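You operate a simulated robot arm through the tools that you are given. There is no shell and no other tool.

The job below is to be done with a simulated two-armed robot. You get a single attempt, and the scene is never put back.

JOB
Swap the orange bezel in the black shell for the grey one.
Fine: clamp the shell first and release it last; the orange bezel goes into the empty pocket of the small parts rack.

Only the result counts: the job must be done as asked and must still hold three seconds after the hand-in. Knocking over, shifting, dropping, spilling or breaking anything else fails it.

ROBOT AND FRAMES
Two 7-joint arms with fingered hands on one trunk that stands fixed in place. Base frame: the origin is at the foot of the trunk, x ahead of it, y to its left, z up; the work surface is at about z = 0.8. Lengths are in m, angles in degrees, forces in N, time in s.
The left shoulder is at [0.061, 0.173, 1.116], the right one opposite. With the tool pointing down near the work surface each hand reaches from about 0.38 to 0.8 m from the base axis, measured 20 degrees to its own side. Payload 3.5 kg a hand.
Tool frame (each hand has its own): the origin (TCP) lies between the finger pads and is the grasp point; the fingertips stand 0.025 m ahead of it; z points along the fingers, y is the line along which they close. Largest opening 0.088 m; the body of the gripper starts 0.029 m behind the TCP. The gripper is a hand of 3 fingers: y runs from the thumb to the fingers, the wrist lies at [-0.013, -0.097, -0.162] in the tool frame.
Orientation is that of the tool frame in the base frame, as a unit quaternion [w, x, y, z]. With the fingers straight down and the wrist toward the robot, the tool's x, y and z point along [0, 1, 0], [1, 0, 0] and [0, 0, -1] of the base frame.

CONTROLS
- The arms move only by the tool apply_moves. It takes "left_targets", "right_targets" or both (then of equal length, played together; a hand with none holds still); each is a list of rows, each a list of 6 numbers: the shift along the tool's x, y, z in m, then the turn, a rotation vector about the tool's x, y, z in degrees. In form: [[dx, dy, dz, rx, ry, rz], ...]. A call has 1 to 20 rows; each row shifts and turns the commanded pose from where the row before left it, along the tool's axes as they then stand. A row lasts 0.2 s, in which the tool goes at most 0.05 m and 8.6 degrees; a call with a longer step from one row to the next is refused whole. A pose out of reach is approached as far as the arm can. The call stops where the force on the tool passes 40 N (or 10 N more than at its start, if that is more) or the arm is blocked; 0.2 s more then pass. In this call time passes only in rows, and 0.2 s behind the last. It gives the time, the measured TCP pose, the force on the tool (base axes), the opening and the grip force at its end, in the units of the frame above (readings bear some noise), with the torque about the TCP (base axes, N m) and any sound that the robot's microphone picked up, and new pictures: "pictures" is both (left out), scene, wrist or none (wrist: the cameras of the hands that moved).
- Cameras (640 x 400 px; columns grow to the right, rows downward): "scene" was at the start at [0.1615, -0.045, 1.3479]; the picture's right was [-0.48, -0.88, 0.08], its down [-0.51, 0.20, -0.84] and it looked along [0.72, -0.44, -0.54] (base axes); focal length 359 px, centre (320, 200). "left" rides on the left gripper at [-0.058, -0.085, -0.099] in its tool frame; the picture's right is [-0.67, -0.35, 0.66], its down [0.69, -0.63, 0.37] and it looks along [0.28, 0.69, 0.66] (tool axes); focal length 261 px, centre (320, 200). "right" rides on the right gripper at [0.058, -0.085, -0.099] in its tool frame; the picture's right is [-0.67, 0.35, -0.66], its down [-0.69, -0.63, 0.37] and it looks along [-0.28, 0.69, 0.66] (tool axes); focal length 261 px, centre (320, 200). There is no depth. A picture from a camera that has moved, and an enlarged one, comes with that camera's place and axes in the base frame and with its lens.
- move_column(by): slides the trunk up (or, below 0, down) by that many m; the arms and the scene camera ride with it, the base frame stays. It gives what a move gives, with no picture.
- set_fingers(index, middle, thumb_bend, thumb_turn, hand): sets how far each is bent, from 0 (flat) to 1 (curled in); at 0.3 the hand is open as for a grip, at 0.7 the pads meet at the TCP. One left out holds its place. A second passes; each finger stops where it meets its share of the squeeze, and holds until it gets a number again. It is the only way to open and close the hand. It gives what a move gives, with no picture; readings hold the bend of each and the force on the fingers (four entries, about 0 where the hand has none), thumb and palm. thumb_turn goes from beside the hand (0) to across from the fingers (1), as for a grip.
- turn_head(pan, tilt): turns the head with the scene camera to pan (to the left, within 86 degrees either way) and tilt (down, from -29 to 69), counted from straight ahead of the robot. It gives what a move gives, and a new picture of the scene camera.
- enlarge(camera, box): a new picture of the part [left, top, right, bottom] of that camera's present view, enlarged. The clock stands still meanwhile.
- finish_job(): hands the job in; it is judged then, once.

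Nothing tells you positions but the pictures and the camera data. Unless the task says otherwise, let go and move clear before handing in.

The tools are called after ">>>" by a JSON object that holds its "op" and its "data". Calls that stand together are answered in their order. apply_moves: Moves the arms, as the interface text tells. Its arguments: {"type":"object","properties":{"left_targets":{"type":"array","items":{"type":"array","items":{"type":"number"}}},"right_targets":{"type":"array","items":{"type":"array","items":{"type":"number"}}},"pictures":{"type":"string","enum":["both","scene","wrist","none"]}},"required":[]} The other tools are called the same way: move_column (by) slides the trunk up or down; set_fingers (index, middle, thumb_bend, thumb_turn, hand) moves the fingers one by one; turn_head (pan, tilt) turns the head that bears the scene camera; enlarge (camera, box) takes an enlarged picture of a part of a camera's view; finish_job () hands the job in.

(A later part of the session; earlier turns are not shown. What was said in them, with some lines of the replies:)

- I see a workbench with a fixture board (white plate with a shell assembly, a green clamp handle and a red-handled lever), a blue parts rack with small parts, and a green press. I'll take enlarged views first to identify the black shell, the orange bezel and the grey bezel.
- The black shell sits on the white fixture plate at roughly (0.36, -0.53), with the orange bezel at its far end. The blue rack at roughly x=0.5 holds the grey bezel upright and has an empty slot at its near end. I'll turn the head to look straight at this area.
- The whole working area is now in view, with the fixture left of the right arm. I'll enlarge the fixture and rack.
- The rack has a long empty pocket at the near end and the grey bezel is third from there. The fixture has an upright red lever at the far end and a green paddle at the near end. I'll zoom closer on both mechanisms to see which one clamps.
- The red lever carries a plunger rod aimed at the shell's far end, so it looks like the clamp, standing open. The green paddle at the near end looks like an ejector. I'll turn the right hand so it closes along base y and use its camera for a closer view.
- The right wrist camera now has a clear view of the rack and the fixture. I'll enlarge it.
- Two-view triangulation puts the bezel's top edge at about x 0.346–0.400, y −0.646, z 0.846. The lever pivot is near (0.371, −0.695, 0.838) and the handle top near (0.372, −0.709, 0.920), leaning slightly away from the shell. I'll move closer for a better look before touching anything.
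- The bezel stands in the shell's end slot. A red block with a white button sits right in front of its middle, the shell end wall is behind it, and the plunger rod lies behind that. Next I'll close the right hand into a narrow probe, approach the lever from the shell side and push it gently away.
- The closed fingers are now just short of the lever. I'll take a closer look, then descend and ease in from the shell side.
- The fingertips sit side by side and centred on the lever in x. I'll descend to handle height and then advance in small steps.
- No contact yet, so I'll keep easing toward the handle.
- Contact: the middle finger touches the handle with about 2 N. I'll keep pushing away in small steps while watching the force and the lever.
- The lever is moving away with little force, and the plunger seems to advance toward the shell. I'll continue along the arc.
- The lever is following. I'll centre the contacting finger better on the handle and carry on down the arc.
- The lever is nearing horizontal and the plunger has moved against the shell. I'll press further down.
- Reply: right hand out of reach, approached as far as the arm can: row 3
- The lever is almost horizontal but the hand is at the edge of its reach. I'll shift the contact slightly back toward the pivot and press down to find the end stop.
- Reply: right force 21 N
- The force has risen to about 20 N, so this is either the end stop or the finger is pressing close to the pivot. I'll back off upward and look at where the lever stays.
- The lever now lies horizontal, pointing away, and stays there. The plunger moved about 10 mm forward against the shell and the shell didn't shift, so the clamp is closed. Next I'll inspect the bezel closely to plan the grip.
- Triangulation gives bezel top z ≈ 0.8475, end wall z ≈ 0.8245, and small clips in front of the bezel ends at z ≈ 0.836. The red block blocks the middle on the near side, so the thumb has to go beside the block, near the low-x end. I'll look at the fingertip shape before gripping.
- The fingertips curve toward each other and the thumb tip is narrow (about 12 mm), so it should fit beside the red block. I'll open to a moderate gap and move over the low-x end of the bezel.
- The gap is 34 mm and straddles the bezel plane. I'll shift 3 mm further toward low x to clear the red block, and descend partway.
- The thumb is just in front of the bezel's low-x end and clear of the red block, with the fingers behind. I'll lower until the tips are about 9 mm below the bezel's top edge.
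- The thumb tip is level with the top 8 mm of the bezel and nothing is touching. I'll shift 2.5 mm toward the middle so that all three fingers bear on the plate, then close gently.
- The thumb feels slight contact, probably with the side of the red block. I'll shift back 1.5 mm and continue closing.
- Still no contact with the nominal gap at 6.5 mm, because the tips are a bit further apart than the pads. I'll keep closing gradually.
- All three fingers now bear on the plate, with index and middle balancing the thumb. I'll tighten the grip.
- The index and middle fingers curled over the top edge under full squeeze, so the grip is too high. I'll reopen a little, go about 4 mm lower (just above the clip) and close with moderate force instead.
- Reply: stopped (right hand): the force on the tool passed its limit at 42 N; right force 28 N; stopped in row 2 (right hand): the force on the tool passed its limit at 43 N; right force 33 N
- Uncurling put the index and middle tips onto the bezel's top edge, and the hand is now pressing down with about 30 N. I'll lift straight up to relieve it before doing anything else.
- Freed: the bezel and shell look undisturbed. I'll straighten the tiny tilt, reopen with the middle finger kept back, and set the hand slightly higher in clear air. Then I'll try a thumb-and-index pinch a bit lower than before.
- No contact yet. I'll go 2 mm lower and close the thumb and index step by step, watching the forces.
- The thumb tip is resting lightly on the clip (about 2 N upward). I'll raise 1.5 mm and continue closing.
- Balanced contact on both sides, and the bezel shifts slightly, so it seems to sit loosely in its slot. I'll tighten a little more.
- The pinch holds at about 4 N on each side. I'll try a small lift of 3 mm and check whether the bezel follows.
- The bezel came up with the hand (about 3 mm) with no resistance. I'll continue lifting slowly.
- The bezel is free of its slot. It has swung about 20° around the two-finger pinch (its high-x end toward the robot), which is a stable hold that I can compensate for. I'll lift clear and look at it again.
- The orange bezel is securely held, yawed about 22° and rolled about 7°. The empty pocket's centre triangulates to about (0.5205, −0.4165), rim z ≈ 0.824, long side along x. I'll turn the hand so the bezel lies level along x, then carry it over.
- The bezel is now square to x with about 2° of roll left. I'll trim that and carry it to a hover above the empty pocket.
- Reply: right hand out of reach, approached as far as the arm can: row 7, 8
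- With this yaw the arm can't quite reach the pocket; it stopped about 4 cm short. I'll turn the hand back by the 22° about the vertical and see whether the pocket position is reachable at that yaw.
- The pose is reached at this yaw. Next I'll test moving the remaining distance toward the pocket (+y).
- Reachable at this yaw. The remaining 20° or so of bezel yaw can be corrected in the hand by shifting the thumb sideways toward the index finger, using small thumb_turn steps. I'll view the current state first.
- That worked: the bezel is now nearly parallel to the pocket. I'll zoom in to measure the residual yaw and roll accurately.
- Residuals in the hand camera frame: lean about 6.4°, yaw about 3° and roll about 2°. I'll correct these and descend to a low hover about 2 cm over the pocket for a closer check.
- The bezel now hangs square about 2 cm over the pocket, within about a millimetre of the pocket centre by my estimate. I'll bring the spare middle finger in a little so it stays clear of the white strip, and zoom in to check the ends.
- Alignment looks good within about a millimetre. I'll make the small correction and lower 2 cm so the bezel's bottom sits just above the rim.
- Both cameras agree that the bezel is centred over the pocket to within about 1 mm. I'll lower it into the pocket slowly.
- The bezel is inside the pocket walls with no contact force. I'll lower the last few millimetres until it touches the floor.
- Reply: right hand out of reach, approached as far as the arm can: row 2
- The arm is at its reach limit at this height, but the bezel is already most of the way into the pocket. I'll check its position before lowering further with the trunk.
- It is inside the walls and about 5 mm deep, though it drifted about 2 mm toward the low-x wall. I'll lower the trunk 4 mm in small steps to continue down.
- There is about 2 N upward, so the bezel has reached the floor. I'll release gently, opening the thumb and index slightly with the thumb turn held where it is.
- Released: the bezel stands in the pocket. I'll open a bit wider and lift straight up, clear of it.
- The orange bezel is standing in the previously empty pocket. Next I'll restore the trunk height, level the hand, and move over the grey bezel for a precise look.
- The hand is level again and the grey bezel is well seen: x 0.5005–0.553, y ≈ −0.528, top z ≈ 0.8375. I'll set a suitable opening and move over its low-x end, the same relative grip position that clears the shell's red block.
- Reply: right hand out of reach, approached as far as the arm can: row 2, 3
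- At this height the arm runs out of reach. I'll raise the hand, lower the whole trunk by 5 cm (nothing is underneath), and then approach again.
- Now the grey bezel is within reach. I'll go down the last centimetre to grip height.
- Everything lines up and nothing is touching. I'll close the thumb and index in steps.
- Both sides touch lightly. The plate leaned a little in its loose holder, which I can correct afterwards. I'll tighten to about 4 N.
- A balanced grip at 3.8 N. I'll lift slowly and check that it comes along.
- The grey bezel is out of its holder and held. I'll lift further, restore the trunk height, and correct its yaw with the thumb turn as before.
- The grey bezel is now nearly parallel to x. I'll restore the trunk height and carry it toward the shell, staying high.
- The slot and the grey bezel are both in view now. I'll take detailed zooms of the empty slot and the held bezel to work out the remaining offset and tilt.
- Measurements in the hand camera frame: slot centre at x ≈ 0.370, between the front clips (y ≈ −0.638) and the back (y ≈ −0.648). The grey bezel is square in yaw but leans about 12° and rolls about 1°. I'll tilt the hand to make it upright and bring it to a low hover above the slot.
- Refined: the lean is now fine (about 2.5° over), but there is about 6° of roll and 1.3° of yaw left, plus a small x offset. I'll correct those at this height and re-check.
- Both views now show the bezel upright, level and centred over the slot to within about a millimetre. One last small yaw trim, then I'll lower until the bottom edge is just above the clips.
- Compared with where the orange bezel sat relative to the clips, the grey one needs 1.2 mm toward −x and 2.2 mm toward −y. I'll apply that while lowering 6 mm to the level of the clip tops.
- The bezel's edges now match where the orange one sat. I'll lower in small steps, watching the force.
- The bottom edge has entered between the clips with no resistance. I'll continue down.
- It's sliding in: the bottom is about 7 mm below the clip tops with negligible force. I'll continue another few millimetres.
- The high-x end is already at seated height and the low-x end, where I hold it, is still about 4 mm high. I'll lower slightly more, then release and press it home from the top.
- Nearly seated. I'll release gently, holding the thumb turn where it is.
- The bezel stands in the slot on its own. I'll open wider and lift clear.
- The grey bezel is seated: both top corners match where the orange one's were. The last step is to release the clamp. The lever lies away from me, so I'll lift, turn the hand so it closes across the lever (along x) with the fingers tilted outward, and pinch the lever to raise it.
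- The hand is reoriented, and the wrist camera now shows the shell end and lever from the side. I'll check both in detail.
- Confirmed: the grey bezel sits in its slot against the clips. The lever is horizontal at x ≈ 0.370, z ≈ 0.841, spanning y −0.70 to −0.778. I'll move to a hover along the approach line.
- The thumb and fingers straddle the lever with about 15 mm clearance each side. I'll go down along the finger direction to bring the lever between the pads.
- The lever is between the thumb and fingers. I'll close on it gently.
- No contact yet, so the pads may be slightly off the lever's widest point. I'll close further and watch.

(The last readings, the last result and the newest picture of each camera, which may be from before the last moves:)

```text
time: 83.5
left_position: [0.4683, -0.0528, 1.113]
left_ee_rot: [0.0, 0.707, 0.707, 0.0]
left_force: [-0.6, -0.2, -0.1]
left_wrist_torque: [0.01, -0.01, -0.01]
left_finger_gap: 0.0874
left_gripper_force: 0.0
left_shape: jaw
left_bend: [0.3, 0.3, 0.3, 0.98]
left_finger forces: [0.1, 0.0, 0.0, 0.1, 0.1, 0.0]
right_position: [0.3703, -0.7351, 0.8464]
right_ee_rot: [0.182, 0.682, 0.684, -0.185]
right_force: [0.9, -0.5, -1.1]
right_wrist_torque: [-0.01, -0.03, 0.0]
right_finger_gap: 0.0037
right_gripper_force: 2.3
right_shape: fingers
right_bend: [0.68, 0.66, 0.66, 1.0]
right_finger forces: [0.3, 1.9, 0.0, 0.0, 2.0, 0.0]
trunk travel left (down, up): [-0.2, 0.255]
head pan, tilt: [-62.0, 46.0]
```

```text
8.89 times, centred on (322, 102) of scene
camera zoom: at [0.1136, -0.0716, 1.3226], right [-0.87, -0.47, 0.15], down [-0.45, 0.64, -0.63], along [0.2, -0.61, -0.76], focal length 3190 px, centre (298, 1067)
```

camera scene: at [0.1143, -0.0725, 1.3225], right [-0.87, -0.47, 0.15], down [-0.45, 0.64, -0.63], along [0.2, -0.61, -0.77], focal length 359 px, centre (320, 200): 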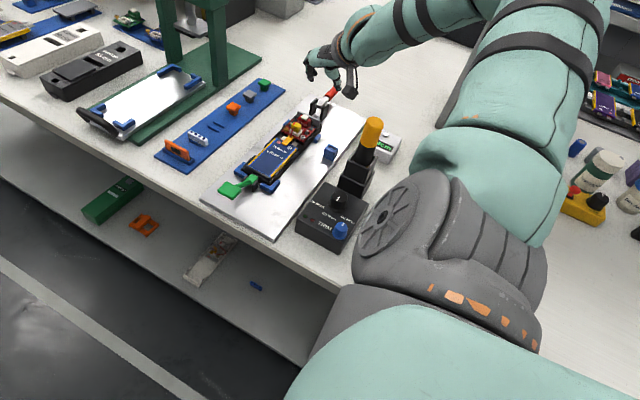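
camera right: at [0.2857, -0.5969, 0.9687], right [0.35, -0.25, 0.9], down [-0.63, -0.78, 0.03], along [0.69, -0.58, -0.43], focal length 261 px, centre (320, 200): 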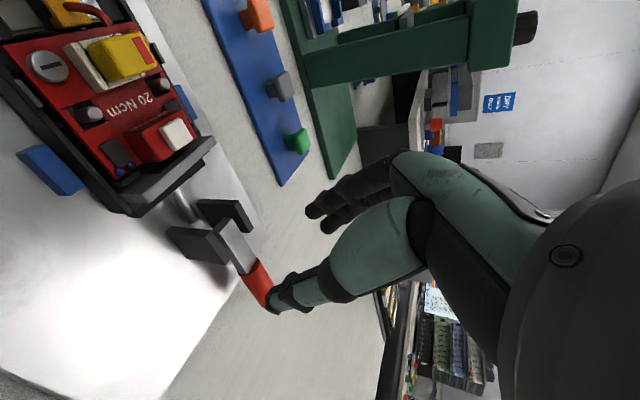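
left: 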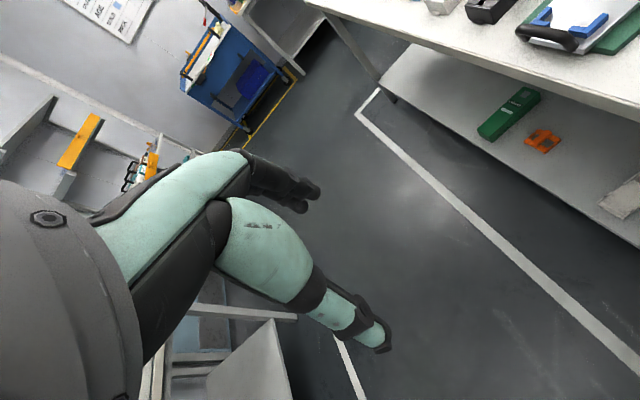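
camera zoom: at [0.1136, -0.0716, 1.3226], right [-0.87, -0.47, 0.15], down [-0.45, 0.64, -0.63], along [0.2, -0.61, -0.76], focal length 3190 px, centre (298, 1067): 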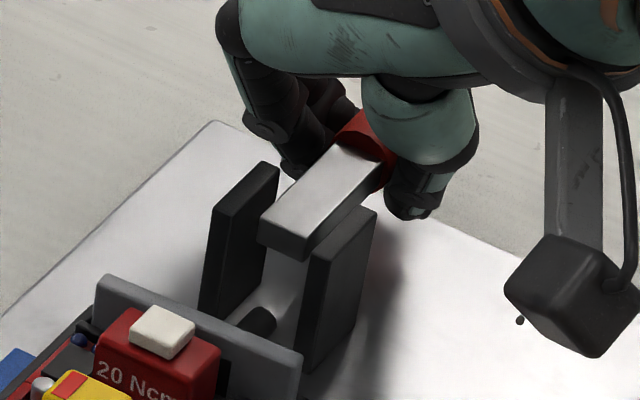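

Contact established on the handle (about 2 N). I'll raise it along its arc about the pivot in small steps.

>>> {"op": "apply_moves", "data": {"right_targets": [[-0.0011, 0, -0.0039, 0, 0, 0], [-0.0011, 0, -0.0039, 0, 0, 0], [-0.0003, 0, -0.0053, 0, 0, 0], [-0.0002, 0, -0.0053, 0, 0, 0]], "pictures": "none"}}

>>> {"op": "enlarge", "data": {"camera": "right", "box": [200, 150, 340, 290]}}

>>> {"op": "enlarge", "data": {"camera": "scene", "box": [290, 70, 350, 130]}}

```text
time: 84.5
left_position: [0.4665, -0.0532, 1.1108]
left_ee_rot: [0.0, 0.707, 0.707, 0.0]
left_force: [0.0, -0.1, -0.1]
left_wrist_torque: [0.05, 0.0, 0.0]
left_finger_gap: 0.0875
left_gripper_force: 0.0
left_shape: jaw
left_bend: [0.3, 0.3, 0.3, 0.98]
left_finger forces: [0.0, 0.0, 0.0, 0.0, 0.1, 0.1]
right_position: [0.3681, -0.7289, 0.8658]
right_ee_rot: [0.183, 0.683, 0.682, -0.184]
right_force: [2.0, -4.7, -0.6]
right_wrist_torque: [-0.03, 0.0, 0.01]
right_finger_gap: 0.0057
right_gripper_force: 2.1
right_shape: fingers
right_bend: [0.67, 0.68, 0.66, 1.0]
right_finger forces: [1.9, 0.8, 0.0, 0.0, 1.7, 0.0]
trunk travel left (down, up): [-0.2, 0.255]
head pan, tilt: [-62.0, 46.0]
```

```text
2.86 times, centred on (270, 220) of right
camera zoom: at [0.2836, -0.6285, 0.9206], right [0.35, -0.25, 0.9], down [-0.63, -0.78, 0.03], along [0.69, -0.58, -0.43], focal length 745 px, centre (463, 143)
```

zoom: 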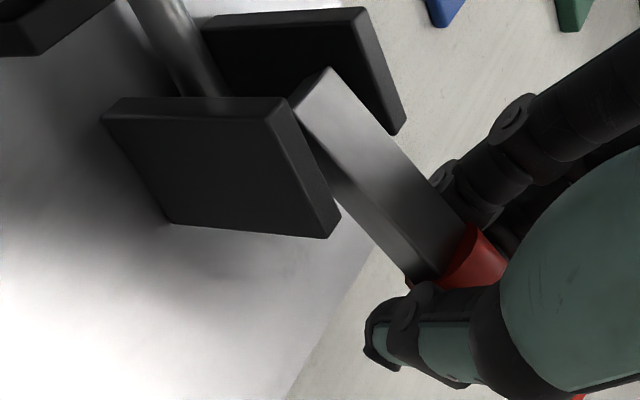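

```text
6.67 times, centred on (320, 100) of scene
camera zoom: at [0.1137, -0.0722, 1.3226], right [-0.87, -0.47, 0.15], down [-0.45, 0.64, -0.63], along [0.2, -0.61, -0.77], focal length 2392 px, centre (320, 867)
```

zoom: 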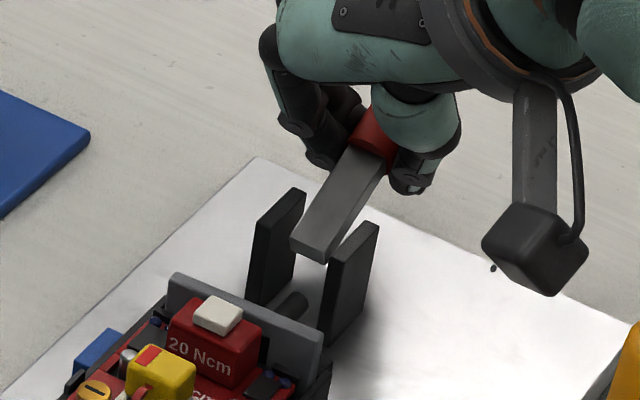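

The lever is coming up (now about 30°). I'll continue along the arc.

>>> {"op": "apply_moves", "data": {"right_targets": [[0.0011, 0, -0.0051, 0, 0, 0], [0.0012, 0, -0.0051, 0, 0, 0], [0.0024, 0, -0.0047, 0, 0, 0], [0.0025, 0, -0.0047, 0, 0, 0]], "pictures": "none"}}

>>> {"op": "enlarge", "data": {"camera": "right", "box": [200, 150, 340, 290]}}

>>> {"op": "enlarge", "data": {"camera": "scene", "box": [290, 70, 350, 130]}}

```text
time: 85.5
left_position: [0.4682, -0.0534, 1.1127]
left_ee_rot: [0.0, 0.707, 0.707, 0.0]
left_force: [0.2, -0.2, -0.4]
left_wrist_torque: [-0.01, 0.0, -0.02]
left_finger_gap: 0.0875
left_gripper_force: 0.0
left_shape: jaw
left_bend: [0.3, 0.3, 0.3, 0.98]
left_finger forces: [0.0, 0.1, 0.0, 0.0, 0.0, 0.0]
right_position: [0.3689, -0.7132, 0.8797]
right_ee_rot: [0.183, 0.682, 0.683, -0.185]
right_force: [-0.6, -5.2, 1.2]
right_wrist_torque: [-0.11, 0.0, -0.03]
right_finger_gap: 0.0065
right_gripper_force: 2.7
right_shape: fingers
right_bend: [0.66, 0.69, 0.66, 1.0]
right_finger forces: [3.0, 0.0, 0.0, 0.0, 2.2, 0.0]
trunk travel left (down, up): [-0.2, 0.255]
head pan, tilt: [-62.0, 46.0]
```

```text
2.86 times, centred on (270, 220) of right
camera zoom: at [0.2837, -0.6122, 0.9346], right [0.35, -0.25, 0.9], down [-0.63, -0.78, 0.03], along [0.69, -0.58, -0.43], focal length 745 px, centre (463, 143)
```

zoom: 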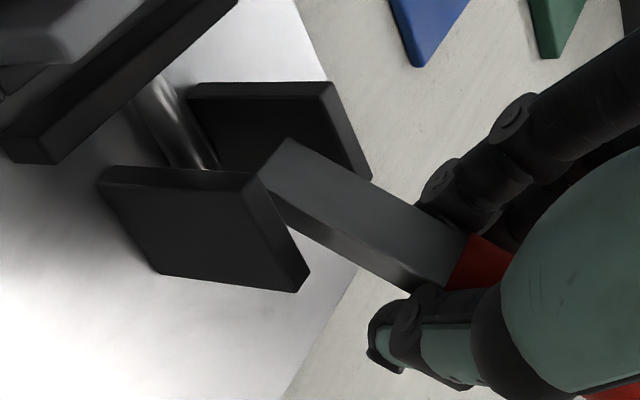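

```text
6.67 times, centred on (320, 100) of scene
camera zoom: at [0.1133, -0.0719, 1.3227], right [-0.87, -0.47, 0.15], down [-0.45, 0.64, -0.63], along [0.2, -0.61, -0.76], focal length 2392 px, centre (320, 867)
```

zoom: 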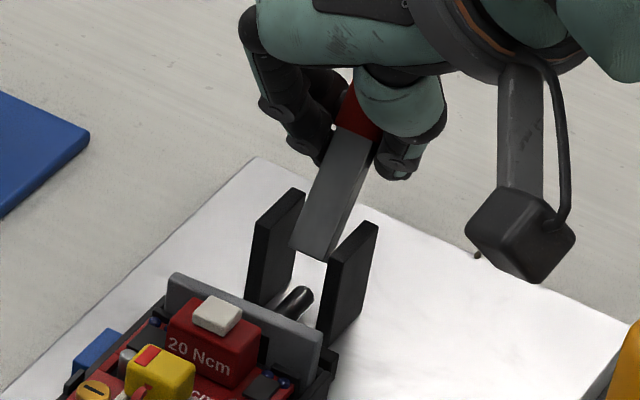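

The lever is at about 60° and the plunger is retracting. I'll continue toward upright.

>>> {"op": "apply_moves", "data": {"right_targets": [[0.0035, 0, -0.0039, 0, 0, 0], [0.0036, 0, -0.0039, 0, 0, 0], [0.0025, 0, -0.0015, 0, 0, 0]], "pictures": "none"}}

>>> {"op": "enlarge", "data": {"camera": "right", "box": [200, 150, 340, 290]}}

>>> {"op": "enlarge", "data": {"camera": "scene", "box": [290, 60, 350, 130]}}

```text
time: 86.3
left_position: [0.4674, -0.0524, 1.1135]
left_ee_rot: [0.0, 0.708, 0.706, -0.001]
left_force: [0.7, -0.5, -0.3]
left_wrist_torque: [0.0, -0.02, 0.02]
left_finger_gap: 0.0878
left_gripper_force: 0.0
left_shape: jaw
left_bend: [0.3, 0.3, 0.3, 0.98]
left_finger forces: [0.1, 0.1, 0.0, 0.0, 0.1, 0.0]
right_position: [0.3688, -0.6994, 0.8817]
right_ee_rot: [0.183, 0.683, 0.683, -0.184]
right_force: [0.5, -3.3, 3.1]
right_wrist_torque: [-0.08, -0.06, -0.03]
right_finger_gap: 0.0064
right_gripper_force: 2.2
right_shape: fingers
right_bend: [0.65, 0.69, 0.67, 1.0]
right_finger forces: [3.7, 0.1, 0.1, 0.1, 1.5, 0.0]
trunk travel left (down, up): [-0.2, 0.255]
head pan, tilt: [-62.0, 46.0]
```

```text
2.86 times, centred on (270, 220) of right
camera zoom: at [0.2838, -0.5988, 0.9375], right [0.35, -0.25, 0.9], down [-0.63, -0.78, 0.03], along [0.69, -0.58, -0.43], focal length 745 px, centre (463, 143)
```

zoom: 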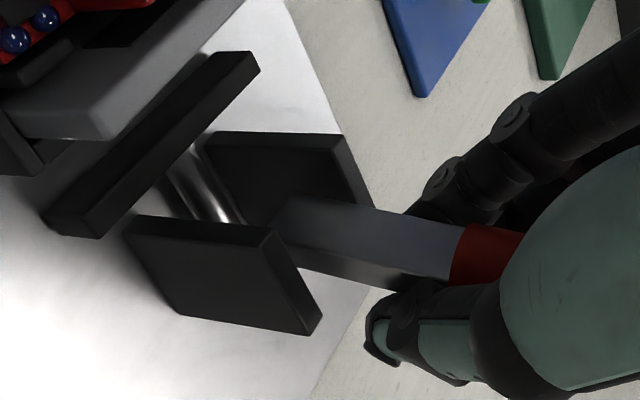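

```text
5.71 times, centred on (320, 95) of scene
camera zoom: at [0.1135, -0.0717, 1.3227], right [-0.87, -0.47, 0.15], down [-0.45, 0.64, -0.63], along [0.2, -0.61, -0.76], focal length 2050 px, centre (320, 800)
```

zoom: 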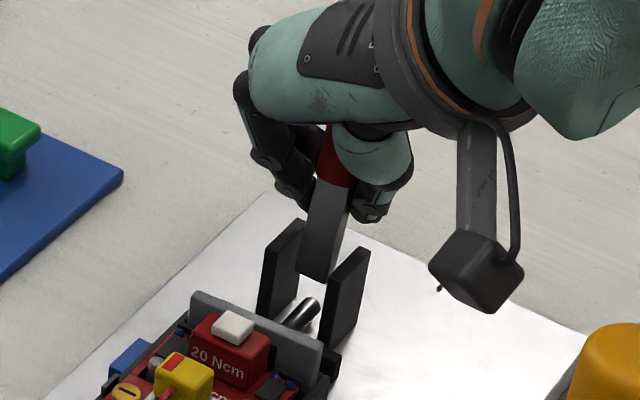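

The lever is back to essentially its original angle and the plunger end matches its starting position. A small extra nudge toward the open stop, then I'll let go.

>>> {"op": "apply_moves", "data": {"right_targets": [[0.0017, 0, -0.001, 0, 0, 0]], "pictures": "none"}}

>>> {"op": "enlarge", "data": {"camera": "scene", "box": [290, 60, 350, 130]}}

```text
time: 86.8
left_position: [0.4681, -0.0522, 1.1116]
left_ee_rot: [0.0, 0.707, 0.707, -0.001]
left_force: [0.6, 0.1, 0.3]
left_wrist_torque: [-0.02, 0.0, 0.0]
left_finger_gap: 0.0875
left_gripper_force: 0.0
left_shape: jaw
left_bend: [0.3, 0.3, 0.3, 0.98]
left_finger forces: [0.1, 0.0, 0.0, 0.0, 0.1, 0.1]
right_position: [0.3671, -0.6975, 0.8819]
right_ee_rot: [0.183, 0.683, 0.683, -0.184]
right_force: [2.1, -5.3, 2.1]
right_wrist_torque: [-0.08, -0.07, -0.04]
right_finger_gap: 0.0075
right_gripper_force: 2.9
right_shape: fingers
right_bend: [0.65, 0.69, 0.67, 1.0]
right_finger forces: [4.0, 0.1, 0.1, 0.1, 2.2, 0.0]
trunk travel left (down, up): [-0.2, 0.255]
head pan, tilt: [-62.0, 46.0]
```

```text
5.71 times, centred on (320, 95) of scene
camera zoom: at [0.1137, -0.0721, 1.3226], right [-0.87, -0.47, 0.15], down [-0.45, 0.64, -0.63], along [0.2, -0.61, -0.77], focal length 2050 px, centre (320, 800)
```

zoom: 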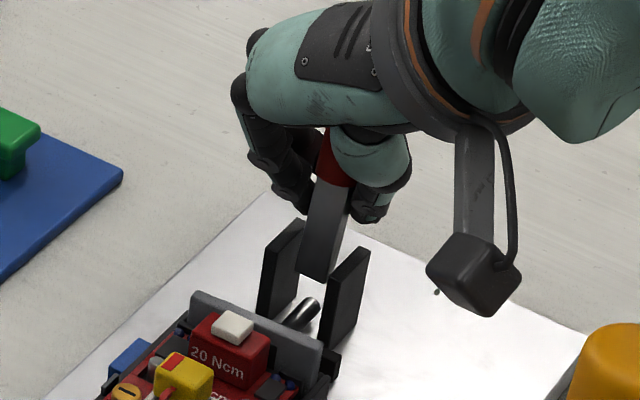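

The force rises, which suggests the open stop. I'll open the fingers to let go.

>>> {"op": "set_fingers", "data": {"hand": "right", "index": 0.5, "middle": 0.5, "thumb_bend": 0.5}}

>>> {"op": "enlarge", "data": {"camera": "scene", "box": [290, 60, 350, 130]}}

>>> {"op": "enlarge", "data": {"camera": "right", "box": [200, 150, 340, 290]}}

```text
time: 87.8
left_position: [0.4674, -0.0523, 1.112]
left_ee_rot: [0.0, 0.707, 0.707, 0.0]
left_force: [0.1, -0.3, 0.2]
left_wrist_torque: [-0.02, 0.01, 0.0]
left_finger_gap: 0.0875
left_gripper_force: 0.0
left_shape: jaw
left_bend: [0.3, 0.3, 0.3, 0.98]
left_finger forces: [0.0, 0.1, 0.0, 0.1, 0.0, 0.0]
right_position: [0.3698, -0.6971, 0.8819]
right_ee_rot: [0.183, 0.683, 0.683, -0.184]
right_force: [0.4, 1.0, -0.7]
right_wrist_torque: [-0.03, 0.03, 0.04]
right_finger_gap: 0.041
right_gripper_force: 0.1
right_shape: fingers
right_bend: [0.5, 0.5, 0.5, 1.0]
right_finger forces: [0.0, 0.0, 0.1, 0.1, 0.0, 0.0]
trunk travel left (down, up): [-0.2, 0.255]
head pan, tilt: [-62.0, 46.0]
```

```text
5.71 times, centred on (320, 95) of scene
camera zoom: at [0.1135, -0.0714, 1.3227], right [-0.87, -0.47, 0.15], down [-0.45, 0.64, -0.63], along [0.2, -0.61, -0.76], focal length 2050 px, centre (320, 800)
```

zoom: 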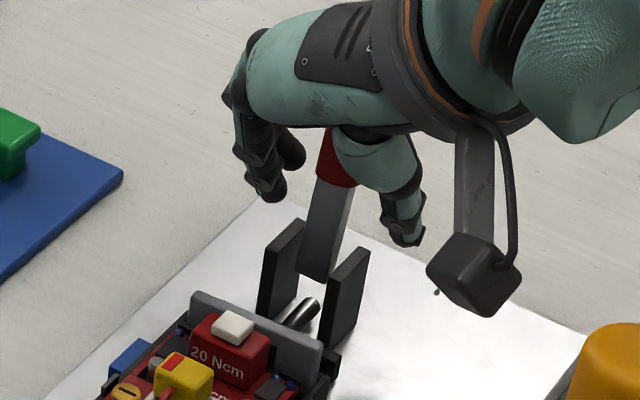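

```text
2.86 times, centred on (270, 220) of right
camera zoom: at [0.2835, -0.5966, 0.9375], right [0.35, -0.25, 0.9], down [-0.63, -0.78, 0.03], along [0.69, -0.58, -0.43], focal length 745 px, centre (463, 143)
```

zoom: 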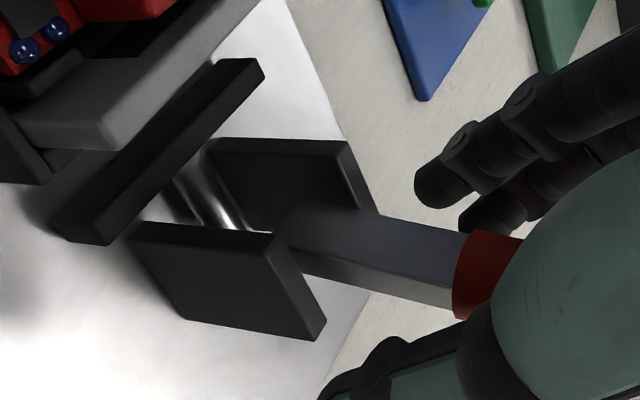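

The lever stays upright on its own. I'll withdraw back along the finger direction, up and away from it.

>>> {"op": "apply_moves", "data": {"right_targets": [[0, 0, -0.015, 0, 0, 0], [0, 0, -0.02, 0, 0, 0], [0, 0, -0.03, 0, 0, 0], [0, 0, -0.04, 0, 0, 0], [0, 0, -0.04, 0, 0, 0]], "pictures": "both"}}

>>> {"op": "enlarge", "data": {"camera": "scene", "box": [280, 60, 350, 140]}}

>>> {"op": "enlarge", "data": {"camera": "scene", "box": [150, 70, 290, 180]}}

```text
time: 89.0
left_position: [0.4692, -0.0516, 1.1115]
left_ee_rot: [0.001, 0.707, 0.708, 0.0]
left_force: [0.2, -0.1, -0.9]
left_wrist_torque: [-0.01, -0.02, 0.0]
left_finger_gap: 0.0875
left_gripper_force: 0.0
left_shape: jaw
left_bend: [0.3, 0.3, 0.3, 0.98]
left_finger forces: [0.0, 0.0, 0.0, 0.0, 0.1, 0.1]
right_position: [0.3665, -0.6204, 1.0075]
right_ee_rot: [0.184, 0.682, 0.683, -0.185]
right_force: [0.2, 0.3, -0.6]
right_wrist_torque: [-0.03, -0.02, 0.03]
right_finger_gap: 0.041
right_gripper_force: 0.0
right_shape: fingers
right_bend: [0.5, 0.5, 0.5, 1.0]
right_finger forces: [0.1, 0.0, 0.0, 0.0, 0.1, 0.0]
trunk travel left (down, up): [-0.2, 0.255]
head pan, tilt: [-62.0, 46.0]
camera scene: at [0.1133, -0.0695, 1.3228], right [-0.87, -0.47, 0.15], down [-0.45, 0.63, -0.63], along [0.2, -0.61, -0.76], focal length 359 px, centre (320, 200)
camera right: at [0.2816, -0.5205, 1.0632], right [0.35, -0.25, 0.9], down [-0.63, -0.78, 0.03], along [0.69, -0.58, -0.43], focal length 261 px, centre (320, 200)
```

scene: 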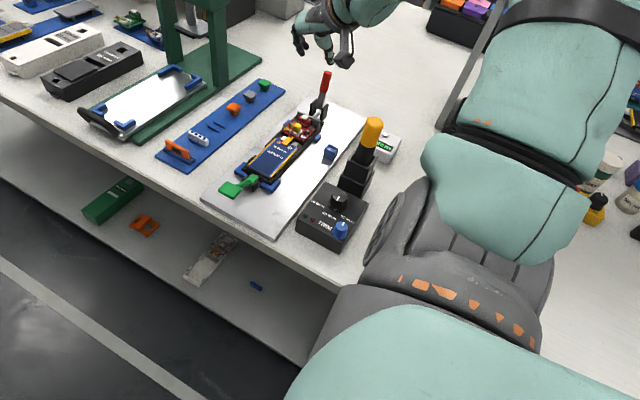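
right: 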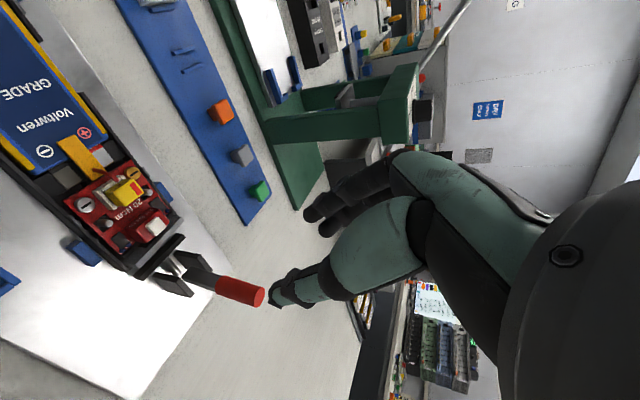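

```text
5.00 times, centred on (315, 100) of scene
camera zoom: at [0.1133, -0.0695, 1.3228], right [-0.87, -0.47, 0.15], down [-0.45, 0.63, -0.63], along [0.2, -0.61, -0.76], focal length 1794 px, centre (345, 700)
```

zoom: 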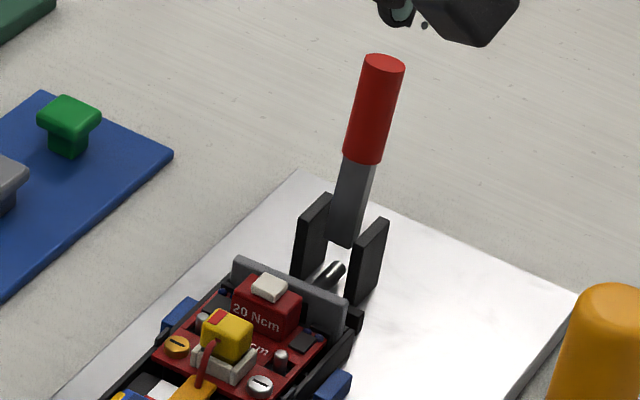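

```text
3.64 times, centred on (220, 125) of scene
camera zoom: at [0.1133, -0.0695, 1.3228], right [-0.87, -0.47, 0.15], down [-0.45, 0.63, -0.63], along [0.2, -0.61, -0.76], focal length 1305 px, centre (684, 473)
```

zoom: 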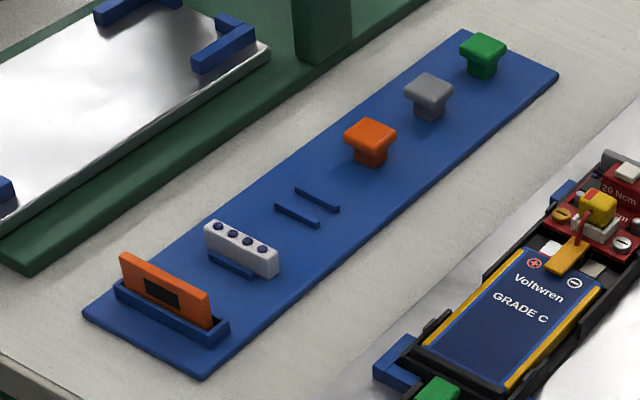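

The lever is back exactly at its original open position, the grey bezel sits where the orange one was, and the orange bezel stands in the rack pocket. I'll do one last close check of the rack and shell and raise the hand a little further clear.

>>> {"op": "apply_moves", "data": {"right_targets": [[0, 0, -0.03, 0, 0, 0], [0, 0, -0.03, 0, 0, 0]], "pictures": "none"}}

>>> {"op": "enlarge", "data": {"camera": "scene", "box": [155, 115, 215, 175]}}

>>> {"op": "enlarge", "data": {"camera": "scene", "box": [285, 95, 335, 135]}}

>>> {"op": "enlarge", "data": {"camera": "scene", "box": [200, 60, 400, 250]}}

```text
time: 89.5
left_position: [0.4669, -0.0529, 1.1132]
left_ee_rot: [0.0, 0.707, 0.707, 0.001]
left_force: [-0.1, 0.5, -0.8]
left_wrist_torque: [-0.01, 0.0, -0.02]
left_finger_gap: 0.0878
left_gripper_force: 0.0
left_shape: jaw
left_bend: [0.3, 0.3, 0.3, 0.98]
left_finger forces: [0.0, 0.0, 0.0, 0.0, 0.0, 0.0]
right_position: [0.3672, -0.5934, 1.0592]
right_ee_rot: [0.184, 0.683, 0.683, -0.183]
right_force: [0.0, 0.2, 0.7]
right_wrist_torque: [0.0, 0.04, 0.03]
right_finger_gap: 0.0412
right_gripper_force: 0.0
right_shape: fingers
right_bend: [0.5, 0.5, 0.5, 1.0]
right_finger forces: [0.0, 0.0, 0.1, 0.0, 0.0, 0.1]
trunk travel left (down, up): [-0.2, 0.255]
head pan, tilt: [-62.0, 46.0]
```

```text
6.67 times, centred on (185, 145) of scene
camera zoom: at [0.1121, -0.071, 1.3229], right [-0.87, -0.47, 0.15], down [-0.45, 0.64, -0.63], along [0.2, -0.61, -0.76], focal length 2392 px, centre (1220, 567)
```

zoom: 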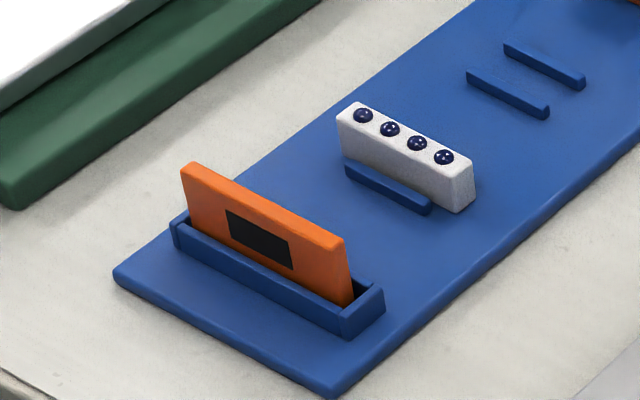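

```text
10.00 times, centred on (310, 115) of scene
camera zoom: at [0.1121, -0.071, 1.3229], right [-0.87, -0.47, 0.15], down [-0.45, 0.64, -0.63], along [0.2, -0.61, -0.76], focal length 3588 px, centre (420, 1050)
```

zoom: 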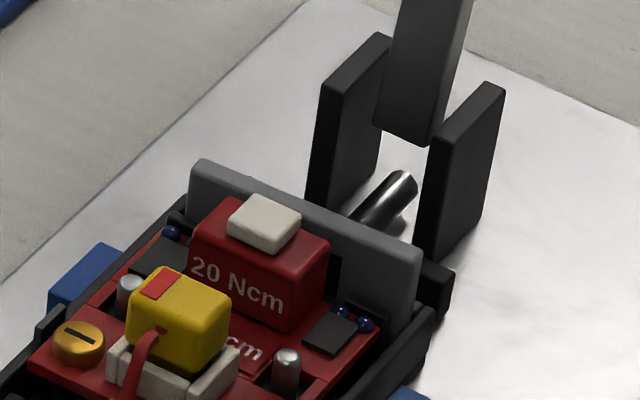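

```text
2.11 times, centred on (300, 155) of scene
camera zoom: at [0.1121, -0.071, 1.3229], right [-0.87, -0.47, 0.15], down [-0.45, 0.64, -0.63], along [0.2, -0.61, -0.76], focal length 755 px, centre (362, 295)
```

zoom: 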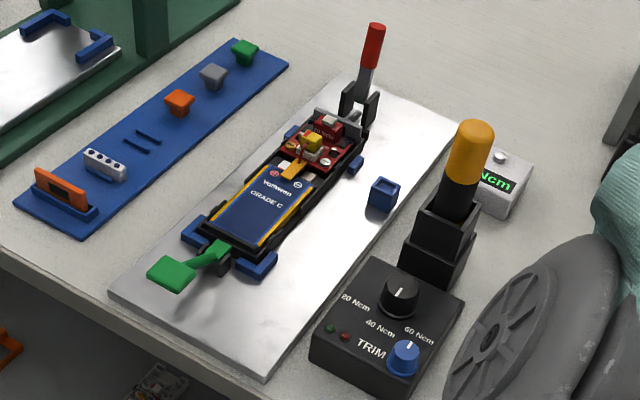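

Everything checks out. The grey bezel sits in the shell where the orange one was, the orange bezel stands in the rack pocket, and the lever is back at its open position with the hand clear. Handing in.

>>> {"op": "finish_job", "data": {}}

```text
The job is handed in.
```

The bezels are swapped and the job is handed in. The grey one now sits in the black shell, and the orange one stands in the rack's formerly empty pocket.

- **Clamp:** I clamped the shell with the red lever before touching the bezels and released it only after the swap. In the final pictures the lever is back at its starting angle and the plunger is retracted. The shell does not appear to have moved.
- **Grey bezel:** it went in with almost no force, and its top corners line up with where the orange one's were. I did not press it down afterwards because it already looked fully seated.
- **Orange bezel:** it is resting on the pocket floor and standing upright.
- **One hard push:** while first gripping the orange bezel, the fingers slipped onto its top edge and pressed down at about 40 N until the move stopped itself. I lifted straight off, and neither the bezel nor the shell looked shifted.

Nothing else on the bench looks moved, and the right hand is open and clear above the fixture.
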